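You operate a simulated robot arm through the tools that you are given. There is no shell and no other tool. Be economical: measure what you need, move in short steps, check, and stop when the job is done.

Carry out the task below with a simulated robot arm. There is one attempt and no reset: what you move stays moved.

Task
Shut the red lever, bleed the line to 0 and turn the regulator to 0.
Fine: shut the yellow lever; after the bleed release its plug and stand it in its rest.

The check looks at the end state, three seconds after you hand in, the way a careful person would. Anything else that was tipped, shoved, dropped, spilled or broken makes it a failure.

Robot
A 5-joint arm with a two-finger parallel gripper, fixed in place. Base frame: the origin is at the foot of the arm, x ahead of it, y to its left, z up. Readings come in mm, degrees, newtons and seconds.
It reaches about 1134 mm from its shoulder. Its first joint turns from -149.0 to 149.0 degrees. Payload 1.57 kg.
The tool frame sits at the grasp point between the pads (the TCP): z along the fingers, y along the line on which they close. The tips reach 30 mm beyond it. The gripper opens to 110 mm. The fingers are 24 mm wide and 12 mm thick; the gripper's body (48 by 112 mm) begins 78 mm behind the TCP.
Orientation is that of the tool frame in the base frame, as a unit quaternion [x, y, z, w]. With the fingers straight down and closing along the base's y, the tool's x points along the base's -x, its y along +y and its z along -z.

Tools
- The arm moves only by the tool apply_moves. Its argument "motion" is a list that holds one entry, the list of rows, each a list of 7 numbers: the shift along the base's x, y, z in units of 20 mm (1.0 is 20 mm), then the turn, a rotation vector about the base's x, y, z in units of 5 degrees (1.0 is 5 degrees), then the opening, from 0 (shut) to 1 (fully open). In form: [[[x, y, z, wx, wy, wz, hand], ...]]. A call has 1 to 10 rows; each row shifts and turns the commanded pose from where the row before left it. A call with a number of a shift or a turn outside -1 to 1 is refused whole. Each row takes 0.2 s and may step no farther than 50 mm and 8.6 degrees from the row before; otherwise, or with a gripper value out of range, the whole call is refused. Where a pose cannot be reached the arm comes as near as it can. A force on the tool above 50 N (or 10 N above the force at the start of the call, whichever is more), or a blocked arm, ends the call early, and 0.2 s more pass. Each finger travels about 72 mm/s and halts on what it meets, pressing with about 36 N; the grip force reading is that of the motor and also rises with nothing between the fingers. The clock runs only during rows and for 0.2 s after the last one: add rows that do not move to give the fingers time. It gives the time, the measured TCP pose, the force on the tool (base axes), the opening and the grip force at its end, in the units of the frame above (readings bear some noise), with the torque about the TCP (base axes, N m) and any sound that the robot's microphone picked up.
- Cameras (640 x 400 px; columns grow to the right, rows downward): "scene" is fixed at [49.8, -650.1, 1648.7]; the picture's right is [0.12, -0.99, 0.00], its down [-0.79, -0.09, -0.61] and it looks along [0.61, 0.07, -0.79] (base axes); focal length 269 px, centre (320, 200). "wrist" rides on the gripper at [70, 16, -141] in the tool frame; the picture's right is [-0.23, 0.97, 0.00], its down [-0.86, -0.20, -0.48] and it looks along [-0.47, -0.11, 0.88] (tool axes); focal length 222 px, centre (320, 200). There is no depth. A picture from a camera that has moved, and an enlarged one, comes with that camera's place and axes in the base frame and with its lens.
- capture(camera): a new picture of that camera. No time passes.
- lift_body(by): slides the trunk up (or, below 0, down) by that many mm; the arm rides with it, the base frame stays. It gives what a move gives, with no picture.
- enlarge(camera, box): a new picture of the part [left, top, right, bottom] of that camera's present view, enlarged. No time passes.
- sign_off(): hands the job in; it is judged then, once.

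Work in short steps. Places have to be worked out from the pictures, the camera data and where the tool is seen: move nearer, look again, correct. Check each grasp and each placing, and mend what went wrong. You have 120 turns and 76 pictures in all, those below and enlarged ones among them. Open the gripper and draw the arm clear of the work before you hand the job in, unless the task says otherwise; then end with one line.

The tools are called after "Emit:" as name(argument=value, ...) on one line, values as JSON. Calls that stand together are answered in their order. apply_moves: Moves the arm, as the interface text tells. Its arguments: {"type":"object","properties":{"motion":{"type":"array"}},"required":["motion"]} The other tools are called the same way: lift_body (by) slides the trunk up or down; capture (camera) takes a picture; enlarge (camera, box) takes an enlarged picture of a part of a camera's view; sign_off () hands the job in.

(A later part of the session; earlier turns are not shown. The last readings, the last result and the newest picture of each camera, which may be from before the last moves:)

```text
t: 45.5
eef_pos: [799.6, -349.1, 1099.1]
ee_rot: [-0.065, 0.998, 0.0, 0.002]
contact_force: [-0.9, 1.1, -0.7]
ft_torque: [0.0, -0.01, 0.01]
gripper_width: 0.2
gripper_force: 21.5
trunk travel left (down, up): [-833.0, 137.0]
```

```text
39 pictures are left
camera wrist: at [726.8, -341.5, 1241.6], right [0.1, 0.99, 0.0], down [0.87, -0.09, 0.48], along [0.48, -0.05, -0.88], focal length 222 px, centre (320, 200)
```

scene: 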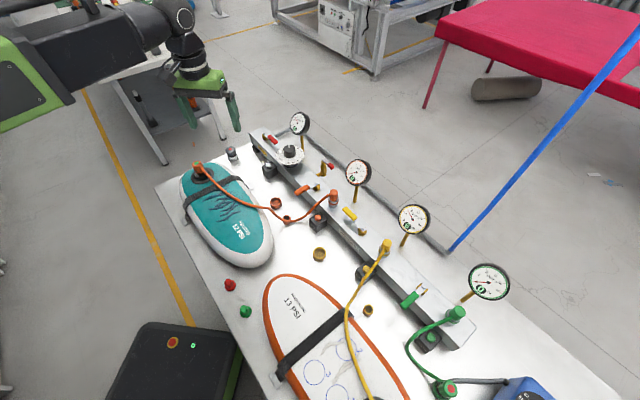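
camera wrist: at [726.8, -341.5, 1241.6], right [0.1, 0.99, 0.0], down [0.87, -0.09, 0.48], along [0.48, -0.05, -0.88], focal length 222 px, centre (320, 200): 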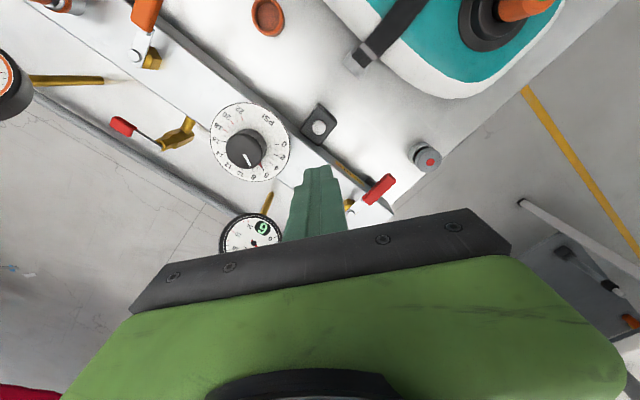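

The button is 4 mm short in x. I correct, then lower to just above it.

Emit:
apply_moves(motion=[[[-0.2, 0, 0, 0, 0, 0, 0]]])

Emit:
lift_body(by=-175)

Emit:
capture(camera="wrist")

```text
t: 46.0
eef_pos: [794.3, -349.8, 1099.5]
ee_rot: [-0.065, 0.998, -0.001, 0.001]
contact_force: [-0.2, 0.0, -0.3]
ft_torque: [0.02, 0.01, 0.01]
gripper_width: 0.2
gripper_force: 21.4
trunk travel left (down, up): [-833.0, 137.0]
```

```text
t: 47.9
eef_pos: [793.5, -350.1, 923.1]
ee_rot: [-0.065, 0.998, -0.001, 0.002]
contact_force: [0.1, 0.5, -0.2]
ft_torque: [0.0, 0.0, 0.01]
gripper_width: 0.0
gripper_force: 21.1
trunk travel left (down, up): [-658.0, 312.0]
```

```text
38 pictures are left
camera wrist: at [721.5, -341.6, 1066.7], right [0.1, 1.0, 0.0], down [0.87, -0.09, 0.48], along [0.48, -0.05, -0.88], focal length 222 px, centre (320, 200)
```

wrist: 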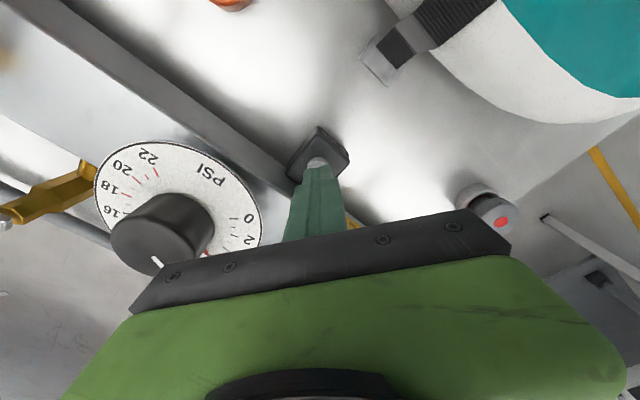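

Tip sits just above the button. Tiny x correction, then press with small trunk steps.

Emit:
apply_moves(motion=[[[-0.15, 0, 0, 0, 0, 0, 0]]])

Emit:
lift_body(by=-10)

Emit:
lift_body(by=-6)

```text
t: 48.3
eef_pos: [791.5, -351.0, 923.8]
ee_rot: [-0.065, 0.998, -0.001, 0.002]
contact_force: [-0.2, -0.5, 0.1]
ft_torque: [-0.01, 0.0, 0.01]
gripper_width: 0.0
gripper_force: 21.1
trunk travel left (down, up): [-658.0, 312.0]
```

```text
t: 48.9
eef_pos: [790.1, -348.6, 913.3]
ee_rot: [-0.066, 0.998, -0.001, 0.002]
contact_force: [0.6, 0.5, 0.3]
ft_torque: [-0.03, 0.02, 0.0]
gripper_width: 0.0
gripper_force: 21.1
trunk travel left (down, up): [-648.0, 322.0]
```

```text
t: 49.4
eef_pos: [789.2, -350.3, 908.3]
ee_rot: [-0.065, 0.998, -0.002, 0.002]
contact_force: [-0.7, -0.3, -0.1]
ft_torque: [0.02, 0.02, -0.04]
gripper_width: 0.2
gripper_force: 21.5
trunk travel left (down, up): [-642.0, 328.0]
```

Emit:
lift_body(by=-5)

Emit:
lift_body(by=-4)

Emit:
capture(camera="wrist")

```text
t: 50.0
eef_pos: [791.1, -350.5, 903.7]
ee_rot: [-0.065, 0.998, -0.001, 0.001]
contact_force: [0.4, 0.2, 2.4]
ft_torque: [-0.05, -0.04, 0.0]
gripper_width: 0.1
gripper_force: 21.3
trunk travel left (down, up): [-637.0, 333.0]
heard: click
```

```text
t: 50.5
eef_pos: [791.9, -349.8, 900.6]
ee_rot: [-0.065, 0.998, -0.002, 0.003]
contact_force: [4.9, -1.6, 13.4]
ft_torque: [-0.12, -0.24, 0.0]
gripper_width: 0.0
gripper_force: 21.2
trunk travel left (down, up): [-633.0, 337.0]
```

```text
37 pictures are left
camera wrist: at [717.9, -341.7, 1042.3], right [0.1, 1.0, 0.0], down [0.87, -0.09, 0.48], along [0.48, -0.05, -0.88], focal length 222 px, centre (320, 200)
```

wrist: 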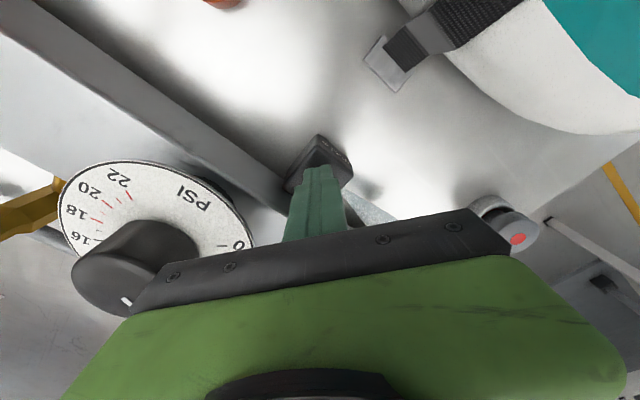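

Clicked and bottomed. I hold it for a moment and read the gauges.

Emit:
apply_moves(motion=[[[0, 0, 0, 0, 0, 0, 0], [0, 0, 0, 0, 0, 0, 0], [0, 0, 0, 0, 0, 0, 0], [0, 0, 0, 0, 0, 0, 0], [0, 0, 0, 0, 0, 0, 0], [0, 0, 0, 0, 0, 0, 0]]])

Emit:
enlarge(camera="scene", box=[268, 90, 460, 210])

```text
t: 51.9
eef_pos: [790.1, -350.5, 901.4]
ee_rot: [-0.065, 0.998, -0.001, 0.001]
contact_force: [4.3, -2.2, 12.7]
ft_torque: [-0.09, -0.19, 0.02]
gripper_width: 0.0
gripper_force: 21.4
trunk travel left (down, up): [-633.0, 337.0]
```

```text
3.33 times, centred on (364, 150) of scene
camera zoom: at [49.8, -650.1, 1648.7], right [0.12, -0.99, 0.0], down [-0.79, -0.09, -0.61], along [0.61, 0.07, -0.79], focal length 896 px, centre (173, 367)
```

zoom: 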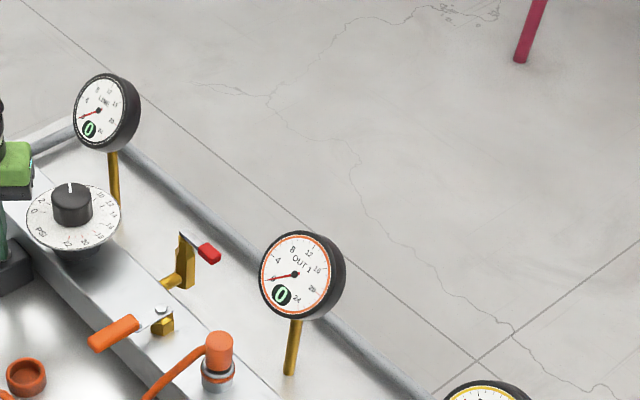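

LINE reads 0. Checking OUT 2 while still holding.

Emit:
enlarge(camera="scene", box=[380, 190, 444, 230])

```text
10.00 times, centred on (412, 210) of scene
camera zoom: at [49.8, -650.1, 1648.7], right [0.12, -0.99, 0.0], down [-0.79, -0.09, -0.61], along [0.61, 0.07, -0.79], focal length 2689 px, centre (-600, 100)
```

zoom: 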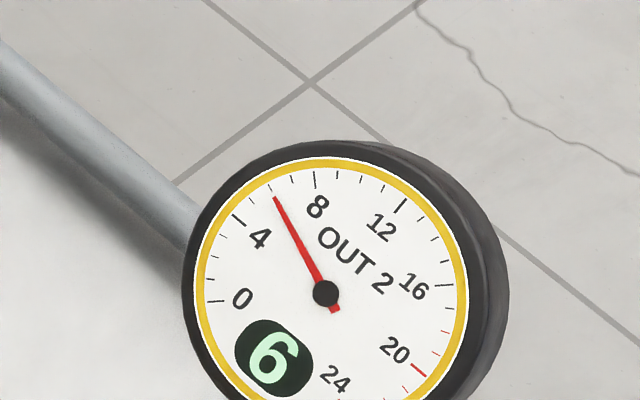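

OUT 2 still traps 6 psi behind the shut yellow lever, so releasing the plug now would be under pressure. I'll reopen yellow, bleed again, and reshut it. Release the button and travel back to the yellow handle.

Emit:
lift_body(by=200)

Emit:
apply_moves(motion=[[[-0.81, -0.84, 0, 0, 0, 1, 0.455], [-0.81, -0.84, 0, 0, 0, 1, 0.455], [-0.81, -0.84, 0, 0, 0, 1, 0.455], [-0.81, -0.84, 0, 0, 0, 1, 0.455], [-0.81, -0.84, 0, 0, 0, 1, 0.455], [-0.81, -0.84, 0, 0, 0, 1, 0.455], [-0.81, -0.84, 0, 0, 0, 1, 0.455], [-0.81, -0.84, 0, 0, 0, 1, 0.455], [-0.81, -0.84, 0, 0, 0, 1, 0.455], [-0.81, -0.84, 0, 0, 0, 1, 0.455]]])

Emit:
apply_moves(motion=[[[-0.81, -0.84, 0, 0, 0, 1, 0.455], [-0.81, -0.84, 0, 0, 0, 1, 0.455], [-0.81, -0.84, 0, 0, 0, 1, 0.455], [-0.81, -0.84, 0, 0, 0, 1, 0.455], [-0.81, -0.84, 0, 0, 0, 1, 0.455], [-0.81, -0.84, 0, 0, 0, 1, 0.455], [-0.81, -0.84, 0, 0, 0, 1, 0.455], [-0.81, -0.84, 0, 0, 0, 1, 0.455], [-0.81, -0.84, 0, 0, 0, 1, 0.455], [-0.81, -0.84, 0, 0, 0, 1, 0.455]]])

```text
t: 54.1
eef_pos: [790.6, -349.8, 1099.6]
ee_rot: [-0.065, 0.998, -0.001, 0.002]
contact_force: [-0.6, 0.0, -0.2]
ft_torque: [-0.01, 0.0, 0.03]
gripper_width: 0.1
gripper_force: 21.2
trunk travel left (down, up): [-833.0, 137.0]
```

```text
t: 56.3
eef_pos: [626.2, -520.7, 1099.8]
ee_rot: [-0.482, 0.876, 0.0, 0.002]
contact_force: [0.0, -0.6, 0.0]
ft_torque: [-0.03, -0.03, 0.01]
gripper_width: 49.6
gripper_force: 0.1
trunk travel left (down, up): [-833.0, 137.0]
```

```text
t: 58.5
eef_pos: [468.0, -684.1, 1100.4]
ee_rot: [0.807, -0.591, -0.002, -0.003]
contact_force: [-0.7, -0.1, 0.5]
ft_torque: [0.03, -0.01, -0.01]
gripper_width: 49.9
gripper_force: 0.1
trunk travel left (down, up): [-833.0, 137.0]
```

Same pose as where I backed off before. Small correction then lower 160.

Emit:
apply_moves(motion=[[[-0.1, -0.12, 0, 0, 0, 0, 0.455]]])

Emit:
lift_body(by=-160)

```text
t: 58.9
eef_pos: [465.0, -687.8, 1098.3]
ee_rot: [0.807, -0.59, -0.001, -0.002]
contact_force: [0.2, 0.4, -0.1]
ft_torque: [-0.01, -0.02, -0.03]
gripper_width: 50.0
gripper_force: 0.0
trunk travel left (down, up): [-833.0, 137.0]
```

```text
t: 60.7
eef_pos: [465.3, -687.3, 938.7]
ee_rot: [0.806, -0.591, -0.001, -0.001]
contact_force: [0.3, -0.4, 0.3]
ft_torque: [-0.02, -0.01, 0.01]
gripper_width: 50.0
gripper_force: 0.1
trunk travel left (down, up): [-673.0, 297.0]
```

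Now swing the yellow handle back open (CW) in two calls.

Emit:
apply_moves(motion=[[[0.565, 0.57, 0, 0, 0, 0, 0.455], [0.24, 0.12, 0, 0, 0, -0.7, 0.455], [0.24, 0.12, 0, 0, 0, -0.7, 0.455], [0.26, 0.08, 0, 0, 0, -0.7, 0.455], [0.26, 0.08, 0, 0, 0, -0.7, 0.455], [0.265, 0.035, 0, 0, 0, -0.7, 0.455], [0.265, 0.035, 0, 0, 0, -0.7, 0.455], [0.27, -0.015, 0, 0, 0, -0.7, 0.455], [0.27, -0.015, 0, 0, 0, -0.7, 0.455]]])

Emit:
apply_moves(motion=[[[0.26, -0.06, 0, 0, 0, -0.7, 0.455], [0.26, -0.06, 0, 0, 0, -0.7, 0.455], [0.25, -0.105, 0, 0, 0, -0.7, 0.455], [0.25, -0.105, 0, 0, 0, -0.7, 0.455], [0.225, -0.15, 0, 0, 0, -0.7, 0.455], [0.225, -0.15, 0, 0, 0, -0.7, 0.455], [0.2, -0.18, 0, 0, 0, -0.7, 0.455], [0.2, -0.18, 0, 0, 0, -0.7, 0.455], [0.16, -0.22, 0, 0, 0, -0.7, 0.455], [0.16, -0.22, 0, 0, 0, -0.7, 0.455]]])

Emit:
enlarge(camera="scene", box=[280, 100, 440, 200])

```text
t: 62.7
eef_pos: [519.3, -666.6, 940.1]
ee_rot: [-0.638, 0.77, 0.0, 0.002]
contact_force: [-1.8, 0.4, -0.3]
ft_torque: [0.01, 0.05, 0.0]
gripper_width: 50.9
gripper_force: 0.1
trunk travel left (down, up): [-673.0, 297.0]
```

```text
t: 64.9
eef_pos: [562.3, -694.8, 939.3]
ee_rot: [-0.379, 0.926, 0.0, 0.003]
contact_force: [-0.4, 0.3, -0.1]
ft_torque: [0.03, 0.0, -0.01]
gripper_width: 51.0
gripper_force: 0.6
trunk travel left (down, up): [-673.0, 297.0]
```

```text
4.00 times, centred on (360, 150) of scene
camera zoom: at [49.8, -650.1, 1648.7], right [0.12, -0.99, 0.0], down [-0.79, -0.09, -0.61], along [0.61, 0.07, -0.79], focal length 1076 px, centre (160, 400)
```

zoom: 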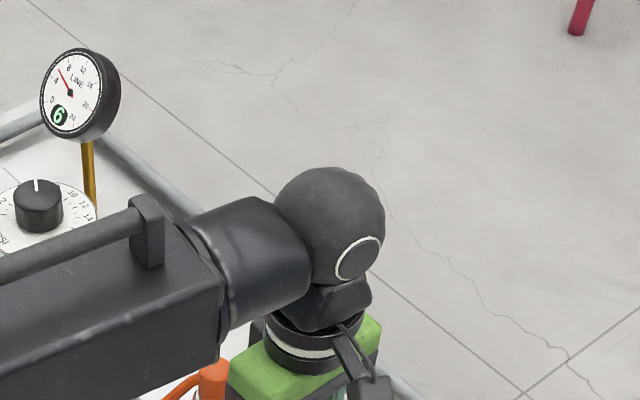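

LINE rose to 6 when yellow opened, confirming they're linked: bleeding now drains both. Back off, raise, return to the bleed button.

Emit:
apply_moves(motion=[[[-0.4, 0.4, 0, 0, 0, 0, 0.455], [0, 0, 0, 0, 0, 0, 0.455]]])

Emit:
lift_body(by=160)

Emit:
apply_moves(motion=[[[0.69, 1, 0, 0, 0, -0.44, 0], [0.69, 1, 0, 0, 0, -0.44, 0], [0.69, 1, 0, 0, 0, -0.44, 0], [0.69, 1, 0, 0, 0, -0.44, 0], [0.69, 1, 0, 0, 0, -0.44, 0], [0.69, 1, 0, 0, 0, -0.44, 0], [0.69, 1, 0, 0, 0, -0.44, 0], [0.69, 1, 0, 0, 0, -0.44, 0], [0.69, 1, 0, 0, 0, -0.44, 0], [0.69, 1, 0, 0, 0, -0.44, 0]]])

Emit:
apply_moves(motion=[[[0.69, 1, 0, 0, 0, -0.44, 0], [0.69, 1, 0, 0, 0, -0.44, 0], [0.69, 1, 0, 0, 0, -0.44, 0], [0.69, 1, 0, 0, 0, -0.44, 0], [0.69, 1, 0, 0, 0, -0.44, 0], [0.69, 1, 0, 0, 0, -0.44, 0], [0.69, 0.9, 0, 0, 0, -0.44, 0]]])

```text
t: 65.5
eef_pos: [554.7, -686.9, 939.3]
ee_rot: [-0.379, 0.925, 0.0, 0.002]
contact_force: [1.0, 0.3, 0.1]
ft_torque: [-0.01, -0.03, -0.02]
gripper_width: 50.4
gripper_force: 0.0
trunk travel left (down, up): [-673.0, 297.0]
```

```text
t: 67.3
eef_pos: [554.0, -687.0, 1099.7]
ee_rot: [-0.379, 0.925, 0.0, 0.002]
contact_force: [0.5, -1.1, -0.3]
ft_torque: [0.05, 0.01, 0.02]
gripper_width: 50.4
gripper_force: 0.0
trunk travel left (down, up): [-833.0, 137.0]
```

```text
t: 69.5
eef_pos: [695.3, -485.7, 1100.0]
ee_rot: [-0.196, 0.981, 0.0, 0.002]
contact_force: [-0.9, 0.0, 0.9]
ft_torque: [-0.01, -0.01, 0.01]
gripper_width: 0.0
gripper_force: 21.7
trunk travel left (down, up): [-833.0, 137.0]
```

```text
t: 71.1
eef_pos: [790.6, -347.7, 1098.9]
ee_rot: [-0.061, 0.998, -0.001, 0.002]
contact_force: [0.3, 0.6, 0.8]
ft_torque: [0.02, 0.01, 0.02]
gripper_width: 0.0
gripper_force: 21.5
out of reach, approached as far as the arm can: row 2, 7
trunk travel left (down, up): [-833.0, 137.0]
```

Emit:
apply_moves(motion=[[[0.05, -0.1, 0, 0, 0, 0, 0]]])

Emit:
lift_body(by=-190)

Emit:
lift_body(by=-9)

Emit:
apply_moves(motion=[[[0, 0, 0, 0, 0, 0, 0], [0, 0, 0, 0, 0, 0, 0], [0, 0, 0, 0, 0, 0, 0], [0, 0, 0, 0, 0, 0, 0], [0, 0, 0, 0, 0, 0, 0], [0, 0, 0, 0, 0, 0, 0], [0, 0, 0, 0, 0, 0, 0], [0, 0, 0, 0, 0, 0, 0]]])

Emit:
enlarge(camera="scene", box=[280, 100, 440, 240])

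```text
t: 71.5
eef_pos: [790.4, -350.3, 1100.3]
ee_rot: [-0.062, 0.998, -0.001, 0.002]
contact_force: [0.0, 0.2, -0.9]
ft_torque: [-0.03, 0.02, -0.01]
gripper_width: 0.0
gripper_force: 21.1
trunk travel left (down, up): [-833.0, 137.0]
```

```text
t: 73.6
eef_pos: [790.6, -349.4, 909.8]
ee_rot: [-0.062, 0.998, -0.001, 0.002]
contact_force: [-0.6, 0.5, 0.0]
ft_torque: [0.02, -0.05, -0.03]
gripper_width: 0.0
gripper_force: 21.0
trunk travel left (down, up): [-643.0, 327.0]
```

```text
t: 74.2
eef_pos: [789.7, -349.6, 901.3]
ee_rot: [-0.062, 0.998, -0.001, 0.002]
contact_force: [2.6, -1.4, 8.1]
ft_torque: [-0.03, -0.12, -0.01]
gripper_width: 0.0
gripper_force: 21.5
trunk travel left (down, up): [-634.0, 336.0]
heard: click
```

```text
t: 76.0
eef_pos: [790.3, -349.3, 900.7]
ee_rot: [-0.062, 0.998, -0.001, 0.002]
contact_force: [2.5, -1.6, 8.6]
ft_torque: [-0.04, -0.13, -0.01]
gripper_width: 0.0
gripper_force: 21.7
trunk travel left (down, up): [-634.0, 336.0]
```

```text
2.86 times, centred on (360, 170) of scene
camera zoom: at [49.8, -650.1, 1648.7], right [0.12, -0.99, 0.0], down [-0.79, -0.09, -0.61], along [0.61, 0.07, -0.79], focal length 768 px, centre (206, 286)
```

zoom: 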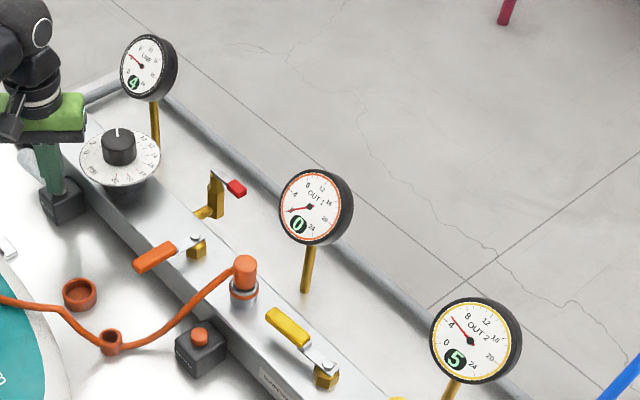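

Both fall (4 and 5). I keep holding the button.

Emit:
apply_moves(motion=[[[0, 0, 0, 0, 0, 0, 0], [0, 0, 0, 0, 0, 0, 0], [0, 0, 0, 0, 0, 0, 0], [0, 0, 0, 0, 0, 0, 0], [0, 0, 0, 0, 0, 0, 0], [0, 0, 0, 0, 0, 0, 0], [0, 0, 0, 0, 0, 0, 0], [0, 0, 0, 0, 0, 0, 0], [0, 0, 0, 0, 0, 0, 0], [0, 0, 0, 0, 0, 0, 0]]])

Emit:
apply_moves(motion=[[[0, 0, 0, 0, 0, 0, 0], [0, 0, 0, 0, 0, 0, 0], [0, 0, 0, 0, 0, 0, 0], [0, 0, 0, 0, 0, 0, 0], [0, 0, 0, 0, 0, 0, 0], [0, 0, 0, 0, 0, 0, 0], [0, 0, 0, 0, 0, 0, 0], [0, 0, 0, 0, 0, 0, 0], [0, 0, 0, 0, 0, 0, 0], [0, 0, 0, 0, 0, 0, 0]]])

Emit:
apply_moves(motion=[[[0, 0, 0, 0, 0, 0, 0], [0, 0, 0, 0, 0, 0, 0], [0, 0, 0, 0, 0, 0, 0], [0, 0, 0, 0, 0, 0, 0], [0, 0, 0, 0, 0, 0, 0], [0, 0, 0, 0, 0, 0, 0], [0, 0, 0, 0, 0, 0, 0], [0, 0, 0, 0, 0, 0, 0], [0, 0, 0, 0, 0, 0, 0], [0, 0, 0, 0, 0, 0, 0]]])

Emit:
apply_moves(motion=[[[0, 0, 0, 0, 0, 0, 0], [0, 0, 0, 0, 0, 0, 0], [0, 0, 0, 0, 0, 0, 0], [0, 0, 0, 0, 0, 0, 0], [0, 0, 0, 0, 0, 0, 0], [0, 0, 0, 0, 0, 0, 0], [0, 0, 0, 0, 0, 0, 0], [0, 0, 0, 0, 0, 0, 0], [0, 0, 0, 0, 0, 0, 0], [0, 0, 0, 0, 0, 0, 0]]])

Emit:
enlarge(camera="scene", box=[280, 100, 440, 240])

```text
t: 78.2
eef_pos: [790.3, -349.5, 901.0]
ee_rot: [-0.062, 0.998, -0.001, 0.002]
contact_force: [0.0, -0.3, 6.9]
ft_torque: [-0.01, -0.06, 0.01]
gripper_width: 0.0
gripper_force: 21.0
trunk travel left (down, up): [-634.0, 336.0]
```

```text
t: 80.4
eef_pos: [791.0, -349.8, 900.0]
ee_rot: [-0.061, 0.998, -0.001, 0.002]
contact_force: [-0.2, 0.4, 7.9]
ft_torque: [0.02, -0.06, 0.02]
gripper_width: 0.0
gripper_force: 22.2
trunk travel left (down, up): [-634.0, 336.0]
```

```text
t: 82.6
eef_pos: [790.4, -350.6, 901.5]
ee_rot: [-0.062, 0.998, -0.002, 0.002]
contact_force: [-0.8, 0.5, 7.2]
ft_torque: [0.01, -0.06, 0.01]
gripper_width: 0.2
gripper_force: 20.8
trunk travel left (down, up): [-634.0, 336.0]
```

```text
t: 84.8
eef_pos: [791.1, -350.6, 900.1]
ee_rot: [-0.062, 0.998, 0.0, 0.002]
contact_force: [0.0, 0.5, 7.5]
ft_torque: [0.0, -0.03, -0.02]
gripper_width: 0.2
gripper_force: 21.3
trunk travel left (down, up): [-634.0, 336.0]
```

```text
2.86 times, centred on (360, 170) of scene
camera zoom: at [49.8, -650.1, 1648.7], right [0.12, -0.99, 0.0], down [-0.79, -0.09, -0.61], along [0.61, 0.07, -0.79], focal length 768 px, centre (206, 286)
```

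zoom: 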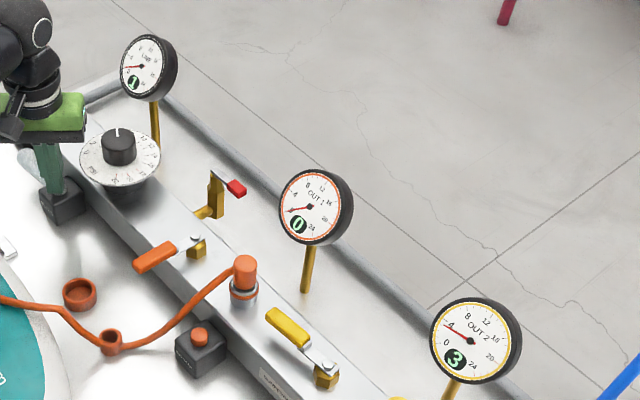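

Line 1, OUT 2 at 3: keep holding.

Emit:
apply_moves(motion=[[[0, 0, 0, 0, 0, 0, 0], [0, 0, 0, 0, 0, 0, 0], [0, 0, 0, 0, 0, 0, 0], [0, 0, 0, 0, 0, 0, 0], [0, 0, 0, 0, 0, 0, 0], [0, 0, 0, 0, 0, 0, 0], [0, 0, 0, 0, 0, 0, 0], [0, 0, 0, 0, 0, 0, 0], [0, 0, 0, 0, 0, 0, 0], [0, 0, 0, 0, 0, 0, 0]]])

Emit:
apply_moves(motion=[[[0, 0, 0, 0, 0, 0, 0], [0, 0, 0, 0, 0, 0, 0], [0, 0, 0, 0, 0, 0, 0], [0, 0, 0, 0, 0, 0, 0], [0, 0, 0, 0, 0, 0, 0], [0, 0, 0, 0, 0, 0, 0], [0, 0, 0, 0, 0, 0, 0], [0, 0, 0, 0, 0, 0, 0], [0, 0, 0, 0, 0, 0, 0], [0, 0, 0, 0, 0, 0, 0]]])

Emit:
apply_moves(motion=[[[0, 0, 0, 0, 0, 0, 0], [0, 0, 0, 0, 0, 0, 0], [0, 0, 0, 0, 0, 0, 0], [0, 0, 0, 0, 0, 0, 0], [0, 0, 0, 0, 0, 0, 0], [0, 0, 0, 0, 0, 0, 0], [0, 0, 0, 0, 0, 0, 0], [0, 0, 0, 0, 0, 0, 0], [0, 0, 0, 0, 0, 0, 0], [0, 0, 0, 0, 0, 0, 0]]])

Emit:
apply_moves(motion=[[[0, 0, 0, 0, 0, 0, 0], [0, 0, 0, 0, 0, 0, 0], [0, 0, 0, 0, 0, 0, 0], [0, 0, 0, 0, 0, 0, 0], [0, 0, 0, 0, 0, 0, 0], [0, 0, 0, 0, 0, 0, 0], [0, 0, 0, 0, 0, 0, 0], [0, 0, 0, 0, 0, 0, 0], [0, 0, 0, 0, 0, 0, 0], [0, 0, 0, 0, 0, 0, 0]]])

Emit:
apply_moves(motion=[[[0, 0, 0, 0, 0, 0, 0], [0, 0, 0, 0, 0, 0, 0], [0, 0, 0, 0, 0, 0, 0], [0, 0, 0, 0, 0, 0, 0], [0, 0, 0, 0, 0, 0, 0], [0, 0, 0, 0, 0, 0, 0], [0, 0, 0, 0, 0, 0, 0], [0, 0, 0, 0, 0, 0, 0], [0, 0, 0, 0, 0, 0, 0], [0, 0, 0, 0, 0, 0, 0]]])

Emit:
apply_moves(motion=[[[0, 0, 0, 0, 0, 0, 0], [0, 0, 0, 0, 0, 0, 0], [0, 0, 0, 0, 0, 0, 0], [0, 0, 0, 0, 0, 0, 0], [0, 0, 0, 0, 0, 0, 0], [0, 0, 0, 0, 0, 0, 0], [0, 0, 0, 0, 0, 0, 0], [0, 0, 0, 0, 0, 0, 0], [0, 0, 0, 0, 0, 0, 0], [0, 0, 0, 0, 0, 0, 0]]])

Emit:
enlarge(camera="scene", box=[280, 100, 440, 240])

```text
t: 87.0
eef_pos: [790.3, -350.3, 901.0]
ee_rot: [-0.062, 0.998, -0.001, 0.002]
contact_force: [-0.7, 0.0, 7.7]
ft_torque: [0.01, -0.05, 0.01]
gripper_width: 0.0
gripper_force: 21.5
trunk travel left (down, up): [-634.0, 336.0]
```

```text
t: 89.2
eef_pos: [789.6, -350.6, 900.9]
ee_rot: [-0.061, 0.998, -0.001, 0.001]
contact_force: [0.2, 0.7, 7.6]
ft_torque: [-0.04, -0.06, 0.04]
gripper_width: 0.0
gripper_force: 21.3
trunk travel left (down, up): [-634.0, 336.0]
```

```text
t: 91.4
eef_pos: [790.1, -349.8, 901.3]
ee_rot: [-0.062, 0.998, 0.0, 0.002]
contact_force: [0.1, -0.6, 7.4]
ft_torque: [0.01, -0.02, 0.01]
gripper_width: 0.0
gripper_force: 20.9
trunk travel left (down, up): [-634.0, 336.0]
```

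```text
t: 93.6
eef_pos: [789.9, -350.3, 899.9]
ee_rot: [-0.062, 0.998, -0.001, 0.002]
contact_force: [-0.3, 0.4, 7.6]
ft_torque: [-0.02, -0.05, 0.0]
gripper_width: 0.0
gripper_force: 21.1
trunk travel left (down, up): [-634.0, 336.0]
```

```text
t: 95.8
eef_pos: [790.3, -349.5, 900.2]
ee_rot: [-0.062, 0.998, -0.001, 0.002]
contact_force: [0.3, 0.2, 8.3]
ft_torque: [0.0, -0.07, 0.01]
gripper_width: 0.0
gripper_force: 21.5
trunk travel left (down, up): [-634.0, 336.0]
```

```text
t: 98.0
eef_pos: [790.2, -350.3, 901.1]
ee_rot: [-0.062, 0.998, -0.001, 0.002]
contact_force: [0.2, 0.1, 7.5]
ft_torque: [-0.01, -0.08, 0.0]
gripper_width: 0.0
gripper_force: 21.4
trunk travel left (down, up): [-634.0, 336.0]
```

```text
2.86 times, centred on (360, 170) of scene
camera zoom: at [49.8, -650.1, 1648.7], right [0.12, -0.99, 0.0], down [-0.79, -0.09, -0.61], along [0.61, 0.07, -0.79], focal length 768 px, centre (206, 286)
```

zoom: 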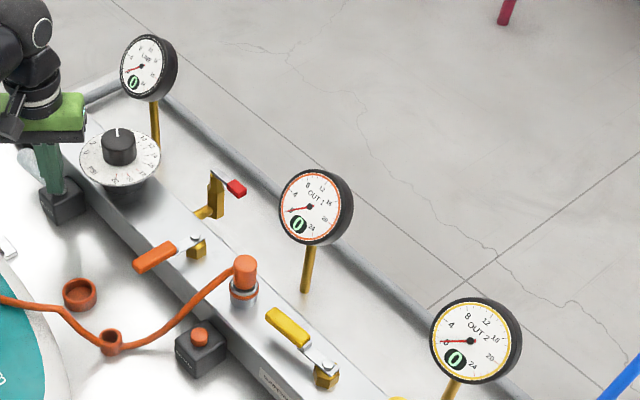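

Both read 0. Hold a little longer so the residue decays, then release and go above the regulator knob with open gripper.

Emit:
apply_moves(motion=[[[0, 0, 0, 0, 0, 0, 0], [0, 0, 0, 0, 0, 0, 0], [0, 0, 0, 0, 0, 0, 0], [0, 0, 0, 0, 0, 0, 0], [0, 0, 0, 0, 0, 0, 0], [0, 0, 0, 0, 0, 0, 0], [0, 0, 0, 0, 0, 0, 0], [0, 0, 0, 0, 0, 0, 0], [0, 0, 0, 0, 0, 0, 0], [0, 0, 0, 0, 0, 0, 0]]])

Emit:
apply_moves(motion=[[[0, 0, 0, 0, 0, 0, 0], [0, 0, 0, 0, 0, 0, 0], [0, 0, 0, 0, 0, 0, 0], [0, 0, 0, 0, 0, 0, 0], [0, 0, 0, 0, 0, 0, 0], [0, 0, 0, 0, 0, 0, 0], [0, 0, 0, 0, 0, 0, 0], [0, 0, 0, 0, 0, 0, 0], [0, 0, 0, 0, 0, 0, 0], [0, 0, 0, 0, 0, 0, 0]]])

Emit:
lift_body(by=200)

Emit:
apply_moves(motion=[[[0.06, -0.96, 0, 0, 0, -0.5, 0.9], [0.06, -0.96, 0, 0, 0, -0.5, 0.9], [0.06, -0.96, 0, 0, 0, -0.5, 0.9], [0.06, -0.96, 0, 0, 0, -0.5, 0.9], [0.06, -0.96, 0, 0, 0, -0.5, 0.9]]])

Emit:
capture(camera="wrist")

```text
t: 100.2
eef_pos: [789.5, -349.9, 901.4]
ee_rot: [-0.062, 0.998, -0.001, 0.002]
contact_force: [0.2, -1.0, 8.1]
ft_torque: [-0.03, -0.01, -0.02]
gripper_width: 0.0
gripper_force: 21.1
trunk travel left (down, up): [-634.0, 336.0]
```

```text
t: 102.4
eef_pos: [791.5, -349.6, 901.7]
ee_rot: [-0.062, 0.998, -0.002, 0.002]
contact_force: [0.2, 0.3, 8.1]
ft_torque: [-0.03, -0.04, 0.02]
gripper_width: 0.1
gripper_force: 21.0
trunk travel left (down, up): [-634.0, 336.0]
```

```text
t: 104.6
eef_pos: [790.3, -350.5, 1101.3]
ee_rot: [-0.062, 0.998, -0.001, 0.002]
contact_force: [1.2, 0.9, 0.2]
ft_torque: [0.01, 0.0, 0.01]
gripper_width: 0.0
gripper_force: 21.1
trunk travel left (down, up): [-834.0, 136.0]
```

```text
t: 105.8
eef_pos: [795.4, -447.2, 1101.3]
ee_rot: [0.048, 0.999, -0.001, 0.001]
contact_force: [1.1, 0.0, -0.5]
ft_torque: [0.01, 0.0, 0.03]
gripper_width: 98.9
gripper_force: 0.0
trunk travel left (down, up): [-834.0, 136.0]
```

```text
30 pictures are left
camera wrist: at [726.3, -423.0, 1242.6], right [0.32, 0.95, 0.0], down [0.83, -0.28, 0.48], along [0.46, -0.15, -0.88], focal length 222 px, centre (320, 200)
```

wrist: 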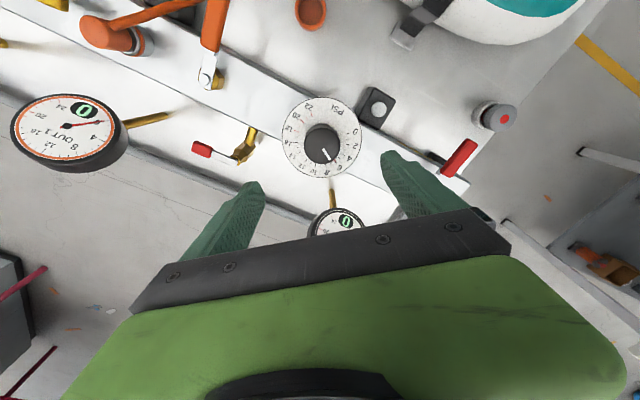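

Knob is nearly centered under the tool; its top may be as high as 980 and dial near 940. I shift slightly and lower to tip z≈1000, then look.

Emit:
apply_moves(motion=[[[-0.05, 0.15, 0, 0, 0, 0, 0.9]]])

Emit:
lift_body(by=-75)

Emit:
capture(camera="wrist")

Emit:
enlarge(camera="scene", box=[240, 90, 368, 170])

```text
t: 106.2
eef_pos: [794.5, -444.0, 1100.2]
ee_rot: [0.047, 0.999, -0.001, 0.002]
contact_force: [-0.4, -0.6, 0.1]
ft_torque: [0.0, -0.01, 0.0]
gripper_width: 99.0
gripper_force: 0.0
trunk travel left (down, up): [-834.0, 136.0]
```

```text
t: 107.3
eef_pos: [796.2, -444.0, 1024.8]
ee_rot: [0.048, 0.999, 0.0, 0.002]
contact_force: [0.1, 0.7, 0.6]
ft_torque: [0.02, -0.01, 0.0]
gripper_width: 99.0
gripper_force: 0.1
trunk travel left (down, up): [-759.0, 211.0]
```

```text
29 pictures are left
camera wrist: at [725.5, -419.2, 1167.7], right [0.32, 0.95, 0.0], down [0.83, -0.28, 0.48], along [0.46, -0.15, -0.88], focal length 222 px, centre (320, 200)
```

wrist: 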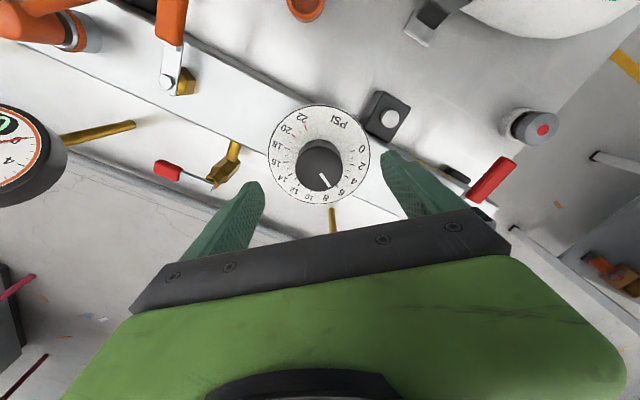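

```text
5.00 times, centred on (304, 130) of scene
camera zoom: at [49.8, -650.1, 1648.7], right [0.12, -0.99, 0.0], down [-0.79, -0.09, -0.61], along [0.61, 0.07, -0.79], focal length 1344 px, centre (400, 550)
```

zoom: 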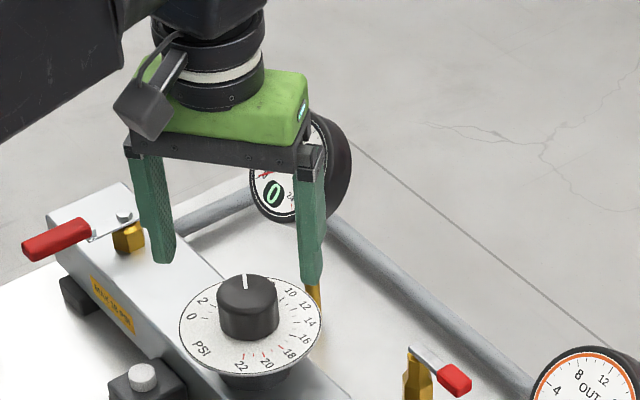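

Knob radius ≈20 at top z≈967; dial plate z≈929. I narrow the opening to 70, lower so tips stop at ≈939, and grip.

Emit:
apply_moves(motion=[[[0, 0, 0, 0, 0, 0, 0.64], [0, 0, 0, 0, 0, 0, 0.64]]])

Emit:
lift_body(by=-55)

Emit:
apply_moves(motion=[[[0, 0, 0, 0, 0, 0, 0.2], [0, 0, 0, 0, 0, 0, 0.2], [0, 0, 0, 0, 0, 0, 0.2]]])

```text
t: 107.9
eef_pos: [795.4, -442.6, 1024.9]
ee_rot: [0.047, 0.999, -0.001, 0.001]
contact_force: [0.2, -0.1, -0.8]
ft_torque: [0.01, -0.01, 0.0]
gripper_width: 70.3
gripper_force: 0.1
trunk travel left (down, up): [-759.0, 211.0]
```

```text
t: 108.8
eef_pos: [795.2, -442.5, 971.0]
ee_rot: [0.047, 0.999, 0.0, 0.002]
contact_force: [0.3, -0.7, -0.2]
ft_torque: [-0.04, 0.02, -0.02]
gripper_width: 70.3
gripper_force: 0.0
trunk travel left (down, up): [-704.0, 266.0]
```

```text
t: 109.7
eef_pos: [794.8, -444.8, 969.6]
ee_rot: [0.047, 0.999, -0.002, 0.002]
contact_force: [2.7, -14.9, 6.3]
ft_torque: [0.19, 0.03, 0.0]
gripper_width: 45.4
gripper_force: 45.0
trunk travel left (down, up): [-704.0, 266.0]
```

Gripped (45 mm). There's a side load of -15 N, so I center by ~3 mm in -y, then turn CCW in steps.

Emit:
apply_moves(motion=[[[0, -0.15, 0, 0, 0, 0, 0.2], [0, 0, 0, 0, 0, 0.5, 0.2], [0, 0, 0, 0, 0, 1, 0.2], [0, 0, 0, 0, 0, 1, 0.2], [0, 0, 0, 0, 0, 1, 0.2]]])

```text
t: 110.8
eef_pos: [792.9, -447.1, 971.5]
ee_rot: [-0.106, 0.994, -0.001, 0.002]
contact_force: [2.3, -4.3, 3.1]
ft_torque: [0.9, 0.87, -0.05]
gripper_width: 45.3
gripper_force: 45.2
trunk travel left (down, up): [-704.0, 266.0]
```

Emit:
apply_moves(motion=[[[0, 0, 0, 0, 0, 1, 0.2], [0, 0, 0, 0, 0, 1, 0.2], [0, 0, 0, 0, 0, 1, 0.2], [0, 0, 0, 0, 0, 1, 0.2], [0, 0, 0, 0, 0, 1, 0.2], [0, 0, 0, 0, 0, 1, 0.2], [0, 0, 0, 0, 0, 1, 0.2], [0, 0, 0, 0, 0, 1, 0.2]]])

Emit:
enlarge(camera="scene", box=[260, 130, 324, 170])

```text
t: 112.7
eef_pos: [796.3, -449.3, 969.9]
ee_rot: [-0.44, 0.898, -0.002, 0.004]
contact_force: [25.5, -29.5, 28.2]
ft_torque: [0.39, 0.16, -0.14]
gripper_width: 45.6
gripper_force: 45.0
trunk travel left (down, up): [-704.0, 266.0]
```

```text
10.00 times, centred on (292, 150) of scene
camera zoom: at [49.8, -650.1, 1648.7], right [0.12, -0.99, 0.0], down [-0.79, -0.09, -0.61], along [0.61, 0.07, -0.79], focal length 2689 px, centre (600, 700)
```

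zoom: 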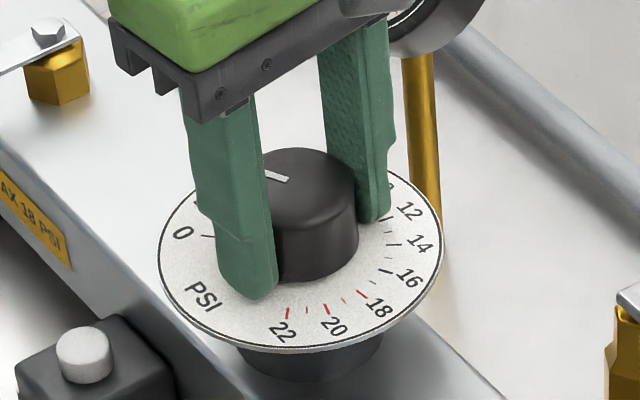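

Load builds to ~48 N, so the grip is off-centre and the tips are perhaps on the dial. I release, lift 4 mm, recentre along the force direction, and regrip.

Emit:
apply_moves(motion=[[[0, 0, 0, 0, 0, 0, 0.6], [0, 0, 0, 0, 0, 0, 0.6]]])

Emit:
lift_body(by=4)

Emit:
enlarge(camera="scene", box=[260, 130, 324, 170])

Emit:
capture(camera="wrist")

```text
t: 113.2
eef_pos: [794.3, -445.7, 969.9]
ee_rot: [-0.439, 0.899, -0.001, 0.002]
contact_force: [0.0, -0.1, 0.2]
ft_torque: [-0.03, -0.01, -0.01]
gripper_width: 65.9
gripper_force: 0.1
trunk travel left (down, up): [-704.0, 266.0]
```

```text
t: 113.8
eef_pos: [796.0, -446.6, 973.9]
ee_rot: [-0.439, 0.898, 0.0, 0.002]
contact_force: [-0.4, 0.0, -0.2]
ft_torque: [0.02, 0.02, 0.02]
gripper_width: 66.1
gripper_force: 0.0
trunk travel left (down, up): [-708.0, 262.0]
```

```text
10.00 times, centred on (292, 150) of scene
camera zoom: at [49.8, -650.1, 1648.7], right [0.12, -0.99, 0.0], down [-0.79, -0.09, -0.61], along [0.61, 0.07, -0.79], focal length 2689 px, centre (600, 700)
```

zoom: 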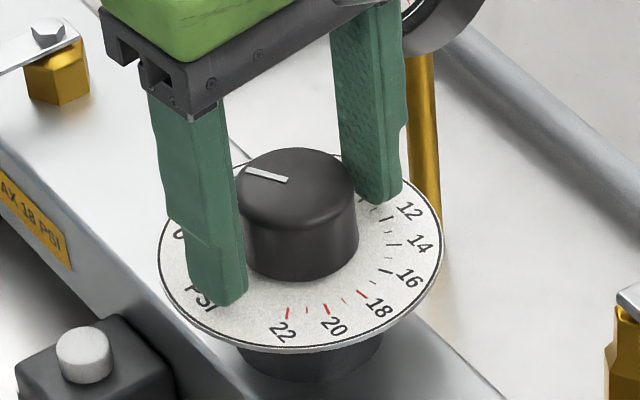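

```text
25 pictures are left
camera wrist: at [737.7, -490.8, 1116.6], right [-0.63, 0.78, 0.0], down [0.68, 0.55, 0.48], along [0.38, 0.3, -0.88], focal length 222 px, centre (320, 200)
```

wrist: 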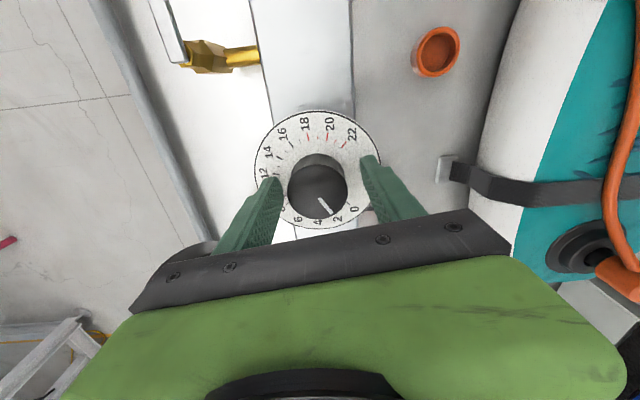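

Pointer reads about 1.3. I recentre by (1.4,-1.8) mm, regrip and turn the remaining ~15°.

Emit:
apply_moves(motion=[[[0.07, -0.1, 0, 0, 0, 0, 0.6], [0, 0, 0, 0, 0, 0, 0.2], [0, 0, 0, 0, 0, 0, 0.2], [0, 0, 0, 0, 0, 1, 0.2], [0, 0, 0, 0, 0, 1, 0.2], [0, 0, 0, 0, 0, 1, 0.2]]])

Emit:
apply_moves(motion=[[[0, 0, 0, 0, 0, 0, 0.6], [0, 0, 0, 0, 0, 0, 0.6]]])

Emit:
lift_body(by=100)

Emit:
enlarge(camera="wrist", box=[240, 90, 400, 190])

```text
t: 115.2
eef_pos: [798.0, -449.2, 974.5]
ee_rot: [-0.553, 0.833, -0.002, 0.003]
contact_force: [15.8, -14.9, 12.4]
ft_torque: [0.28, 0.19, -0.67]
gripper_width: 45.7
gripper_force: 45.1
trunk travel left (down, up): [-708.0, 262.0]
```

```text
t: 115.8
eef_pos: [796.5, -446.4, 974.4]
ee_rot: [-0.552, 0.834, 0.001, 0.001]
contact_force: [0.2, -0.2, 0.3]
ft_torque: [0.01, -0.03, -0.05]
gripper_width: 66.0
gripper_force: 0.1
trunk travel left (down, up): [-708.0, 262.0]
```

```text
t: 117.1
eef_pos: [796.6, -446.8, 1074.6]
ee_rot: [-0.552, 0.834, 0.0, 0.001]
contact_force: [-0.4, 0.0, 0.9]
ft_torque: [-0.01, 0.01, 0.02]
gripper_width: 66.0
gripper_force: 0.0
trunk travel left (down, up): [-808.0, 162.0]
```

```text
4.00 times, centred on (320, 140) of wrist
camera zoom: at [752.7, -505.2, 1216.6], right [-0.81, 0.59, 0.0], down [0.51, 0.71, 0.48], along [0.28, 0.39, -0.88], focal length 888 px, centre (320, 440)
```

zoom: 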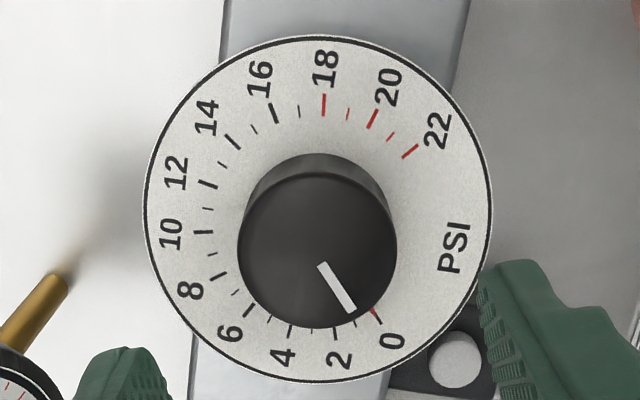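

Regulator is at 0. Now back to the yellow lever to shut it again, this time with both sides empty.

Emit:
lift_body(by=25)

Emit:
apply_moves(motion=[[[-0.94, -0.92, 0, 0, 0, -0.32, 0.455], [-0.94, -0.92, 0, 0, 0, -0.32, 0.455], [-0.94, -0.92, 0, 0, 0, -0.32, 0.455], [-0.94, -0.92, 0, 0, 0, -0.32, 0.455], [-0.94, -0.92, 0, 0, 0, -0.32, 0.455], [-0.94, -0.92, 0, 0, 0, -0.32, 0.455], [-0.94, -0.92, 0, 0, 0, -0.32, 0.455]]])

Emit:
apply_moves(motion=[[[-0.94, -0.92, 0, 0, 0, -0.32, 0.455], [-0.94, -0.92, 0, 0, 0, -0.32, 0.455], [-0.94, -0.92, 0, 0, 0, -0.32, 0.455], [-0.94, -0.92, 0, 0, 0, -0.32, 0.455], [-0.94, -0.92, 0, 0, 0, -0.32, 0.455], [-0.94, -0.92, 0, 0, 0, -0.32, 0.455]]])

Emit:
capture(camera="wrist")

```text
t: 117.8
eef_pos: [796.0, -447.4, 1100.5]
ee_rot: [-0.552, 0.834, -0.001, 0.001]
contact_force: [0.0, 0.0, 0.5]
ft_torque: [0.02, 0.0, 0.0]
gripper_width: 66.1
gripper_force: 0.2
trunk travel left (down, up): [-833.0, 137.0]
```

```text
t: 119.4
eef_pos: [663.2, -576.8, 1099.5]
ee_rot: [-0.469, 0.883, 0.0, 0.002]
contact_force: [0.0, 0.9, 0.8]
ft_torque: [0.02, -0.01, -0.03]
gripper_width: 50.1
gripper_force: 0.1
out of reach, approached as far as the arm can: row 4
trunk travel left (down, up): [-833.0, 137.0]
```

```text
t: 120.8
eef_pos: [549.4, -689.0, 1099.6]
ee_rot: [-0.393, 0.92, 0.001, 0.001]
contact_force: [0.1, 0.2, 0.6]
ft_torque: [0.01, 0.0, 0.0]
gripper_width: 50.1
gripper_force: 0.1
out of reach, approached as far as the arm can: row 2
trunk travel left (down, up): [-833.0, 137.0]
```

```text
23 pictures are left
camera wrist: at [487.5, -727.8, 1241.6], right [-0.55, 0.84, 0.0], down [0.73, 0.48, 0.48], along [0.4, 0.26, -0.88], focal length 222 px, centre (320, 200)
```

wrist: 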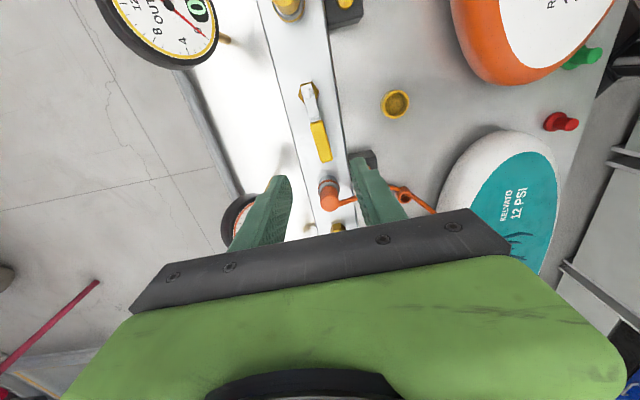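

Centered on the yellow handle. Lower 160 and sweep it shut.

Emit:
lift_body(by=-160)

Emit:
apply_moves(motion=[[[-0.5, 0.65, 0, 0, 0, 0, 0.455], [-0.245, 0.115, 0, 0, 0, 0.7, 0.455], [-0.245, 0.115, 0, 0, 0, 0.7, 0.455], [-0.26, 0.07, 0, 0, 0, 0.7, 0.455], [-0.26, 0.07, 0, 0, 0, 0.7, 0.455], [-0.27, 0.02, 0, 0, 0, 0.7, 0.455], [-0.27, 0.02, 0, 0, 0, 0.7, 0.455], [-0.27, -0.02, 0, 0, 0, 0.7, 0.455], [-0.27, -0.02, 0, 0, 0, 0.7, 0.455]]])

Emit:
apply_moves(motion=[[[-0.26, -0.07, 0, 0, 0, 0.7, 0.455], [-0.26, -0.07, 0, 0, 0, 0.7, 0.455], [-0.245, -0.115, 0, 0, 0, 0.7, 0.455], [-0.245, -0.115, 0, 0, 0, 0.7, 0.455], [-0.22, -0.155, 0, 0, 0, 0.7, 0.455], [-0.22, -0.155, 0, 0, 0, 0.7, 0.455], [-0.19, -0.19, 0, 0, 0, 0.5, 0.455], [-0.19, -0.19, 0, 0, 0, 0.3, 0.455]]])

```text
t: 122.7
eef_pos: [549.4, -688.4, 939.1]
ee_rot: [-0.393, 0.92, 0.0, 0.002]
contact_force: [0.2, 0.4, -0.3]
ft_torque: [-0.01, 0.02, 0.03]
gripper_width: 50.0
gripper_force: 0.1
trunk travel left (down, up): [-673.0, 297.0]
```

```text
t: 124.7
eef_pos: [498.4, -668.6, 939.1]
ee_rot: [-0.605, 0.796, 0.001, 0.001]
contact_force: [1.9, -0.4, 0.5]
ft_torque: [0.01, -0.02, 0.04]
gripper_width: 51.3
gripper_force: 0.9
trunk travel left (down, up): [-673.0, 297.0]
```

```text
t: 126.5
eef_pos: [461.5, -687.6, 939.9]
ee_rot: [0.763, -0.647, 0.0, -0.001]
contact_force: [3.3, 7.2, -0.9]
ft_torque: [0.01, 0.03, 0.23]
gripper_width: 54.2
gripper_force: 2.7
trunk travel left (down, up): [-673.0, 297.0]
```

Load rising at the stop; a final nudge, then back off and raise.

Emit:
apply_moves(motion=[[[-0.12, -0.18, 0, 0, 0, 0.2, 0.455], [0, 0, 0, 0, 0, 0, 0.455]]])

Emit:
apply_moves(motion=[[[0.4, 0.45, 0, 0, 0, 0, 0.455], [0, 0, 0, 0, 0, 0, 0.455]]])

Emit:
lift_body(by=120)

Emit:
capture(camera="wrist")

```text
t: 127.0
eef_pos: [458.6, -691.0, 939.8]
ee_rot: [0.768, -0.64, 0.0, -0.002]
contact_force: [7.9, 16.3, -0.7]
ft_torque: [0.05, -0.02, 0.58]
gripper_width: 60.0
gripper_force: 5.4
trunk travel left (down, up): [-673.0, 297.0]
```

```text
t: 127.7
eef_pos: [467.4, -684.8, 938.9]
ee_rot: [0.767, -0.641, 0.001, -0.001]
contact_force: [-1.5, 0.6, 0.5]
ft_torque: [-0.01, -0.04, -0.03]
gripper_width: 49.8
gripper_force: 0.1
trunk travel left (down, up): [-673.0, 297.0]
```

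```text
t: 129.2
eef_pos: [467.0, -684.3, 1059.8]
ee_rot: [0.768, -0.641, -0.001, -0.002]
contact_force: [-0.6, 0.2, 0.8]
ft_torque: [-0.01, 0.01, 0.0]
gripper_width: 50.0
gripper_force: 0.0
trunk travel left (down, up): [-793.0, 177.0]
```

```text
22 pictures are left
camera wrist: at [461.7, -754.4, 1201.6], right [-1.0, 0.05, 0.0], down [0.04, 0.88, 0.48], along [0.02, 0.48, -0.88], focal length 222 px, centre (320, 200)
```

wrist: 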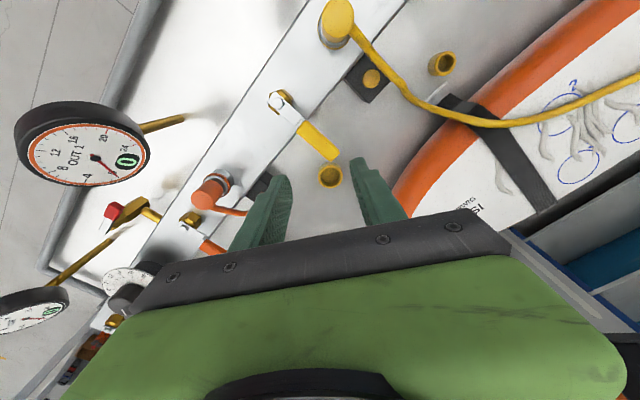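

Yellow shut again. Next is the yellow RELEASE button at about (396,-752, 877), with the hose close by on its -x side. I hover over it with closed fingers.

Emit:
apply_moves(motion=[[[-0.33, -0.36, 0, 0, 0, -1, 0], [-0.33, -0.36, 0, 0, 0, -1, 0], [-0.33, -0.36, 0, 0, 0, -1, 0], [-0.33, -0.36, 0, 0, 0, -1, 0], [-0.33, -0.36, 0, 0, 0, -1, 0], [-0.33, -0.36, 0, 0, 0, -1, 0], [-0.33, -0.36, 0, 0, 0, -1, 0], [-0.33, -0.36, 0, 0, 0, -1, 0], [-0.33, -0.36, 0, 0, 0, -1, 0], [-0.33, -0.36, 0, 0, 0, -1, 0]]])

Emit:
capture(camera="wrist")

```text
t: 131.3
eef_pos: [399.2, -755.5, 1060.5]
ee_rot: [-0.424, 0.906, 0.0, 0.002]
contact_force: [-0.3, 0.4, -0.6]
ft_torque: [0.01, 0.03, -0.03]
gripper_width: 0.0
gripper_force: 21.0
trunk travel left (down, up): [-793.0, 177.0]
```

```text
21 pictures are left
camera wrist: at [341.2, -797.8, 1201.6], right [-0.6, 0.8, 0.0], down [0.7, 0.53, 0.48], along [0.39, 0.29, -0.88], focal length 222 px, centre (320, 200)
```

wrist: 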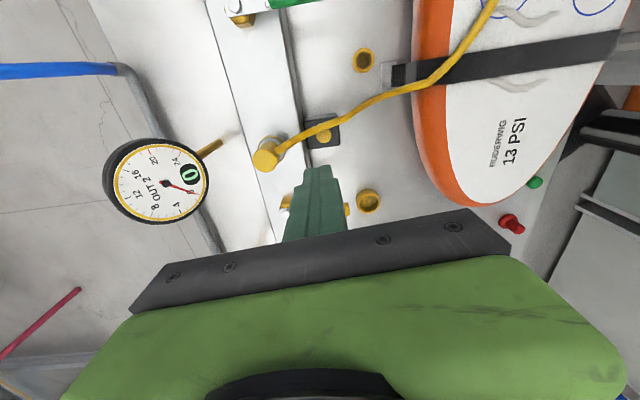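

Emit:
enlarge(camera="wrist", box=[240, 100, 368, 180])

```text
5.00 times, centred on (304, 140) of wrist
camera zoom: at [341.2, -797.8, 1201.6], right [-0.6, 0.8, 0.0], down [0.7, 0.53, 0.48], along [0.39, 0.29, -0.88], focal length 1111 px, centre (400, 500)
```

zoom: 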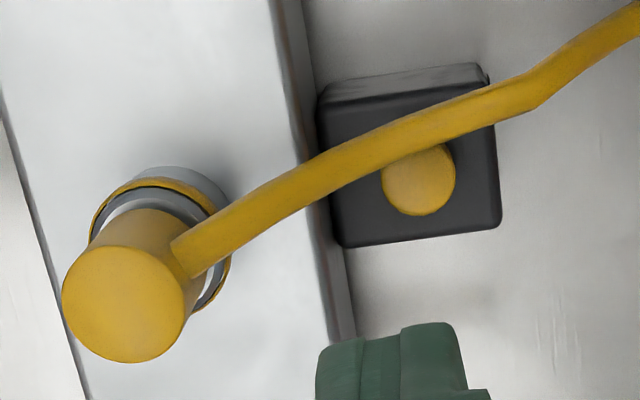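

Button at (397.6,-750), hose passes ~20 mm away on its plug side. I aim 5 mm to the far side (400,-746) and lower to just above.

Emit:
apply_moves(motion=[[[0.04, 0.47, 0, 0, 0, 0, 0]]])

Emit:
lift_body(by=-144)

Emit:
enlarge(camera="wrist", box=[240, 120, 400, 220])

```text
t: 131.8
eef_pos: [402.2, -748.2, 1059.2]
ee_rot: [-0.425, 0.905, 0.0, 0.002]
contact_force: [-0.1, -0.9, 0.3]
ft_torque: [-0.02, -0.02, -0.02]
gripper_width: 0.0
gripper_force: 21.7
trunk travel left (down, up): [-793.0, 177.0]
```

```text
t: 133.4
eef_pos: [402.3, -746.2, 915.0]
ee_rot: [-0.425, 0.905, 0.0, 0.002]
contact_force: [0.1, 0.2, -0.4]
ft_torque: [-0.01, 0.0, 0.01]
gripper_width: 0.0
gripper_force: 21.5
trunk travel left (down, up): [-649.0, 321.0]
```

```text
4.00 times, centred on (320, 170) of wrist
camera zoom: at [343.4, -789.8, 1057.7], right [-0.6, 0.8, 0.0], down [0.7, 0.53, 0.48], along [0.38, 0.29, -0.88], focal length 888 px, centre (320, 320)
```

zoom: 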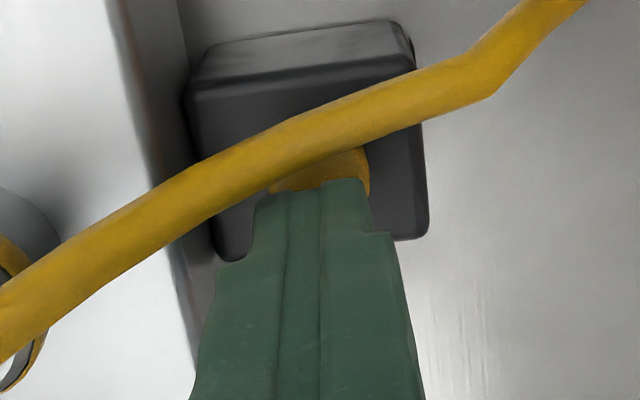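

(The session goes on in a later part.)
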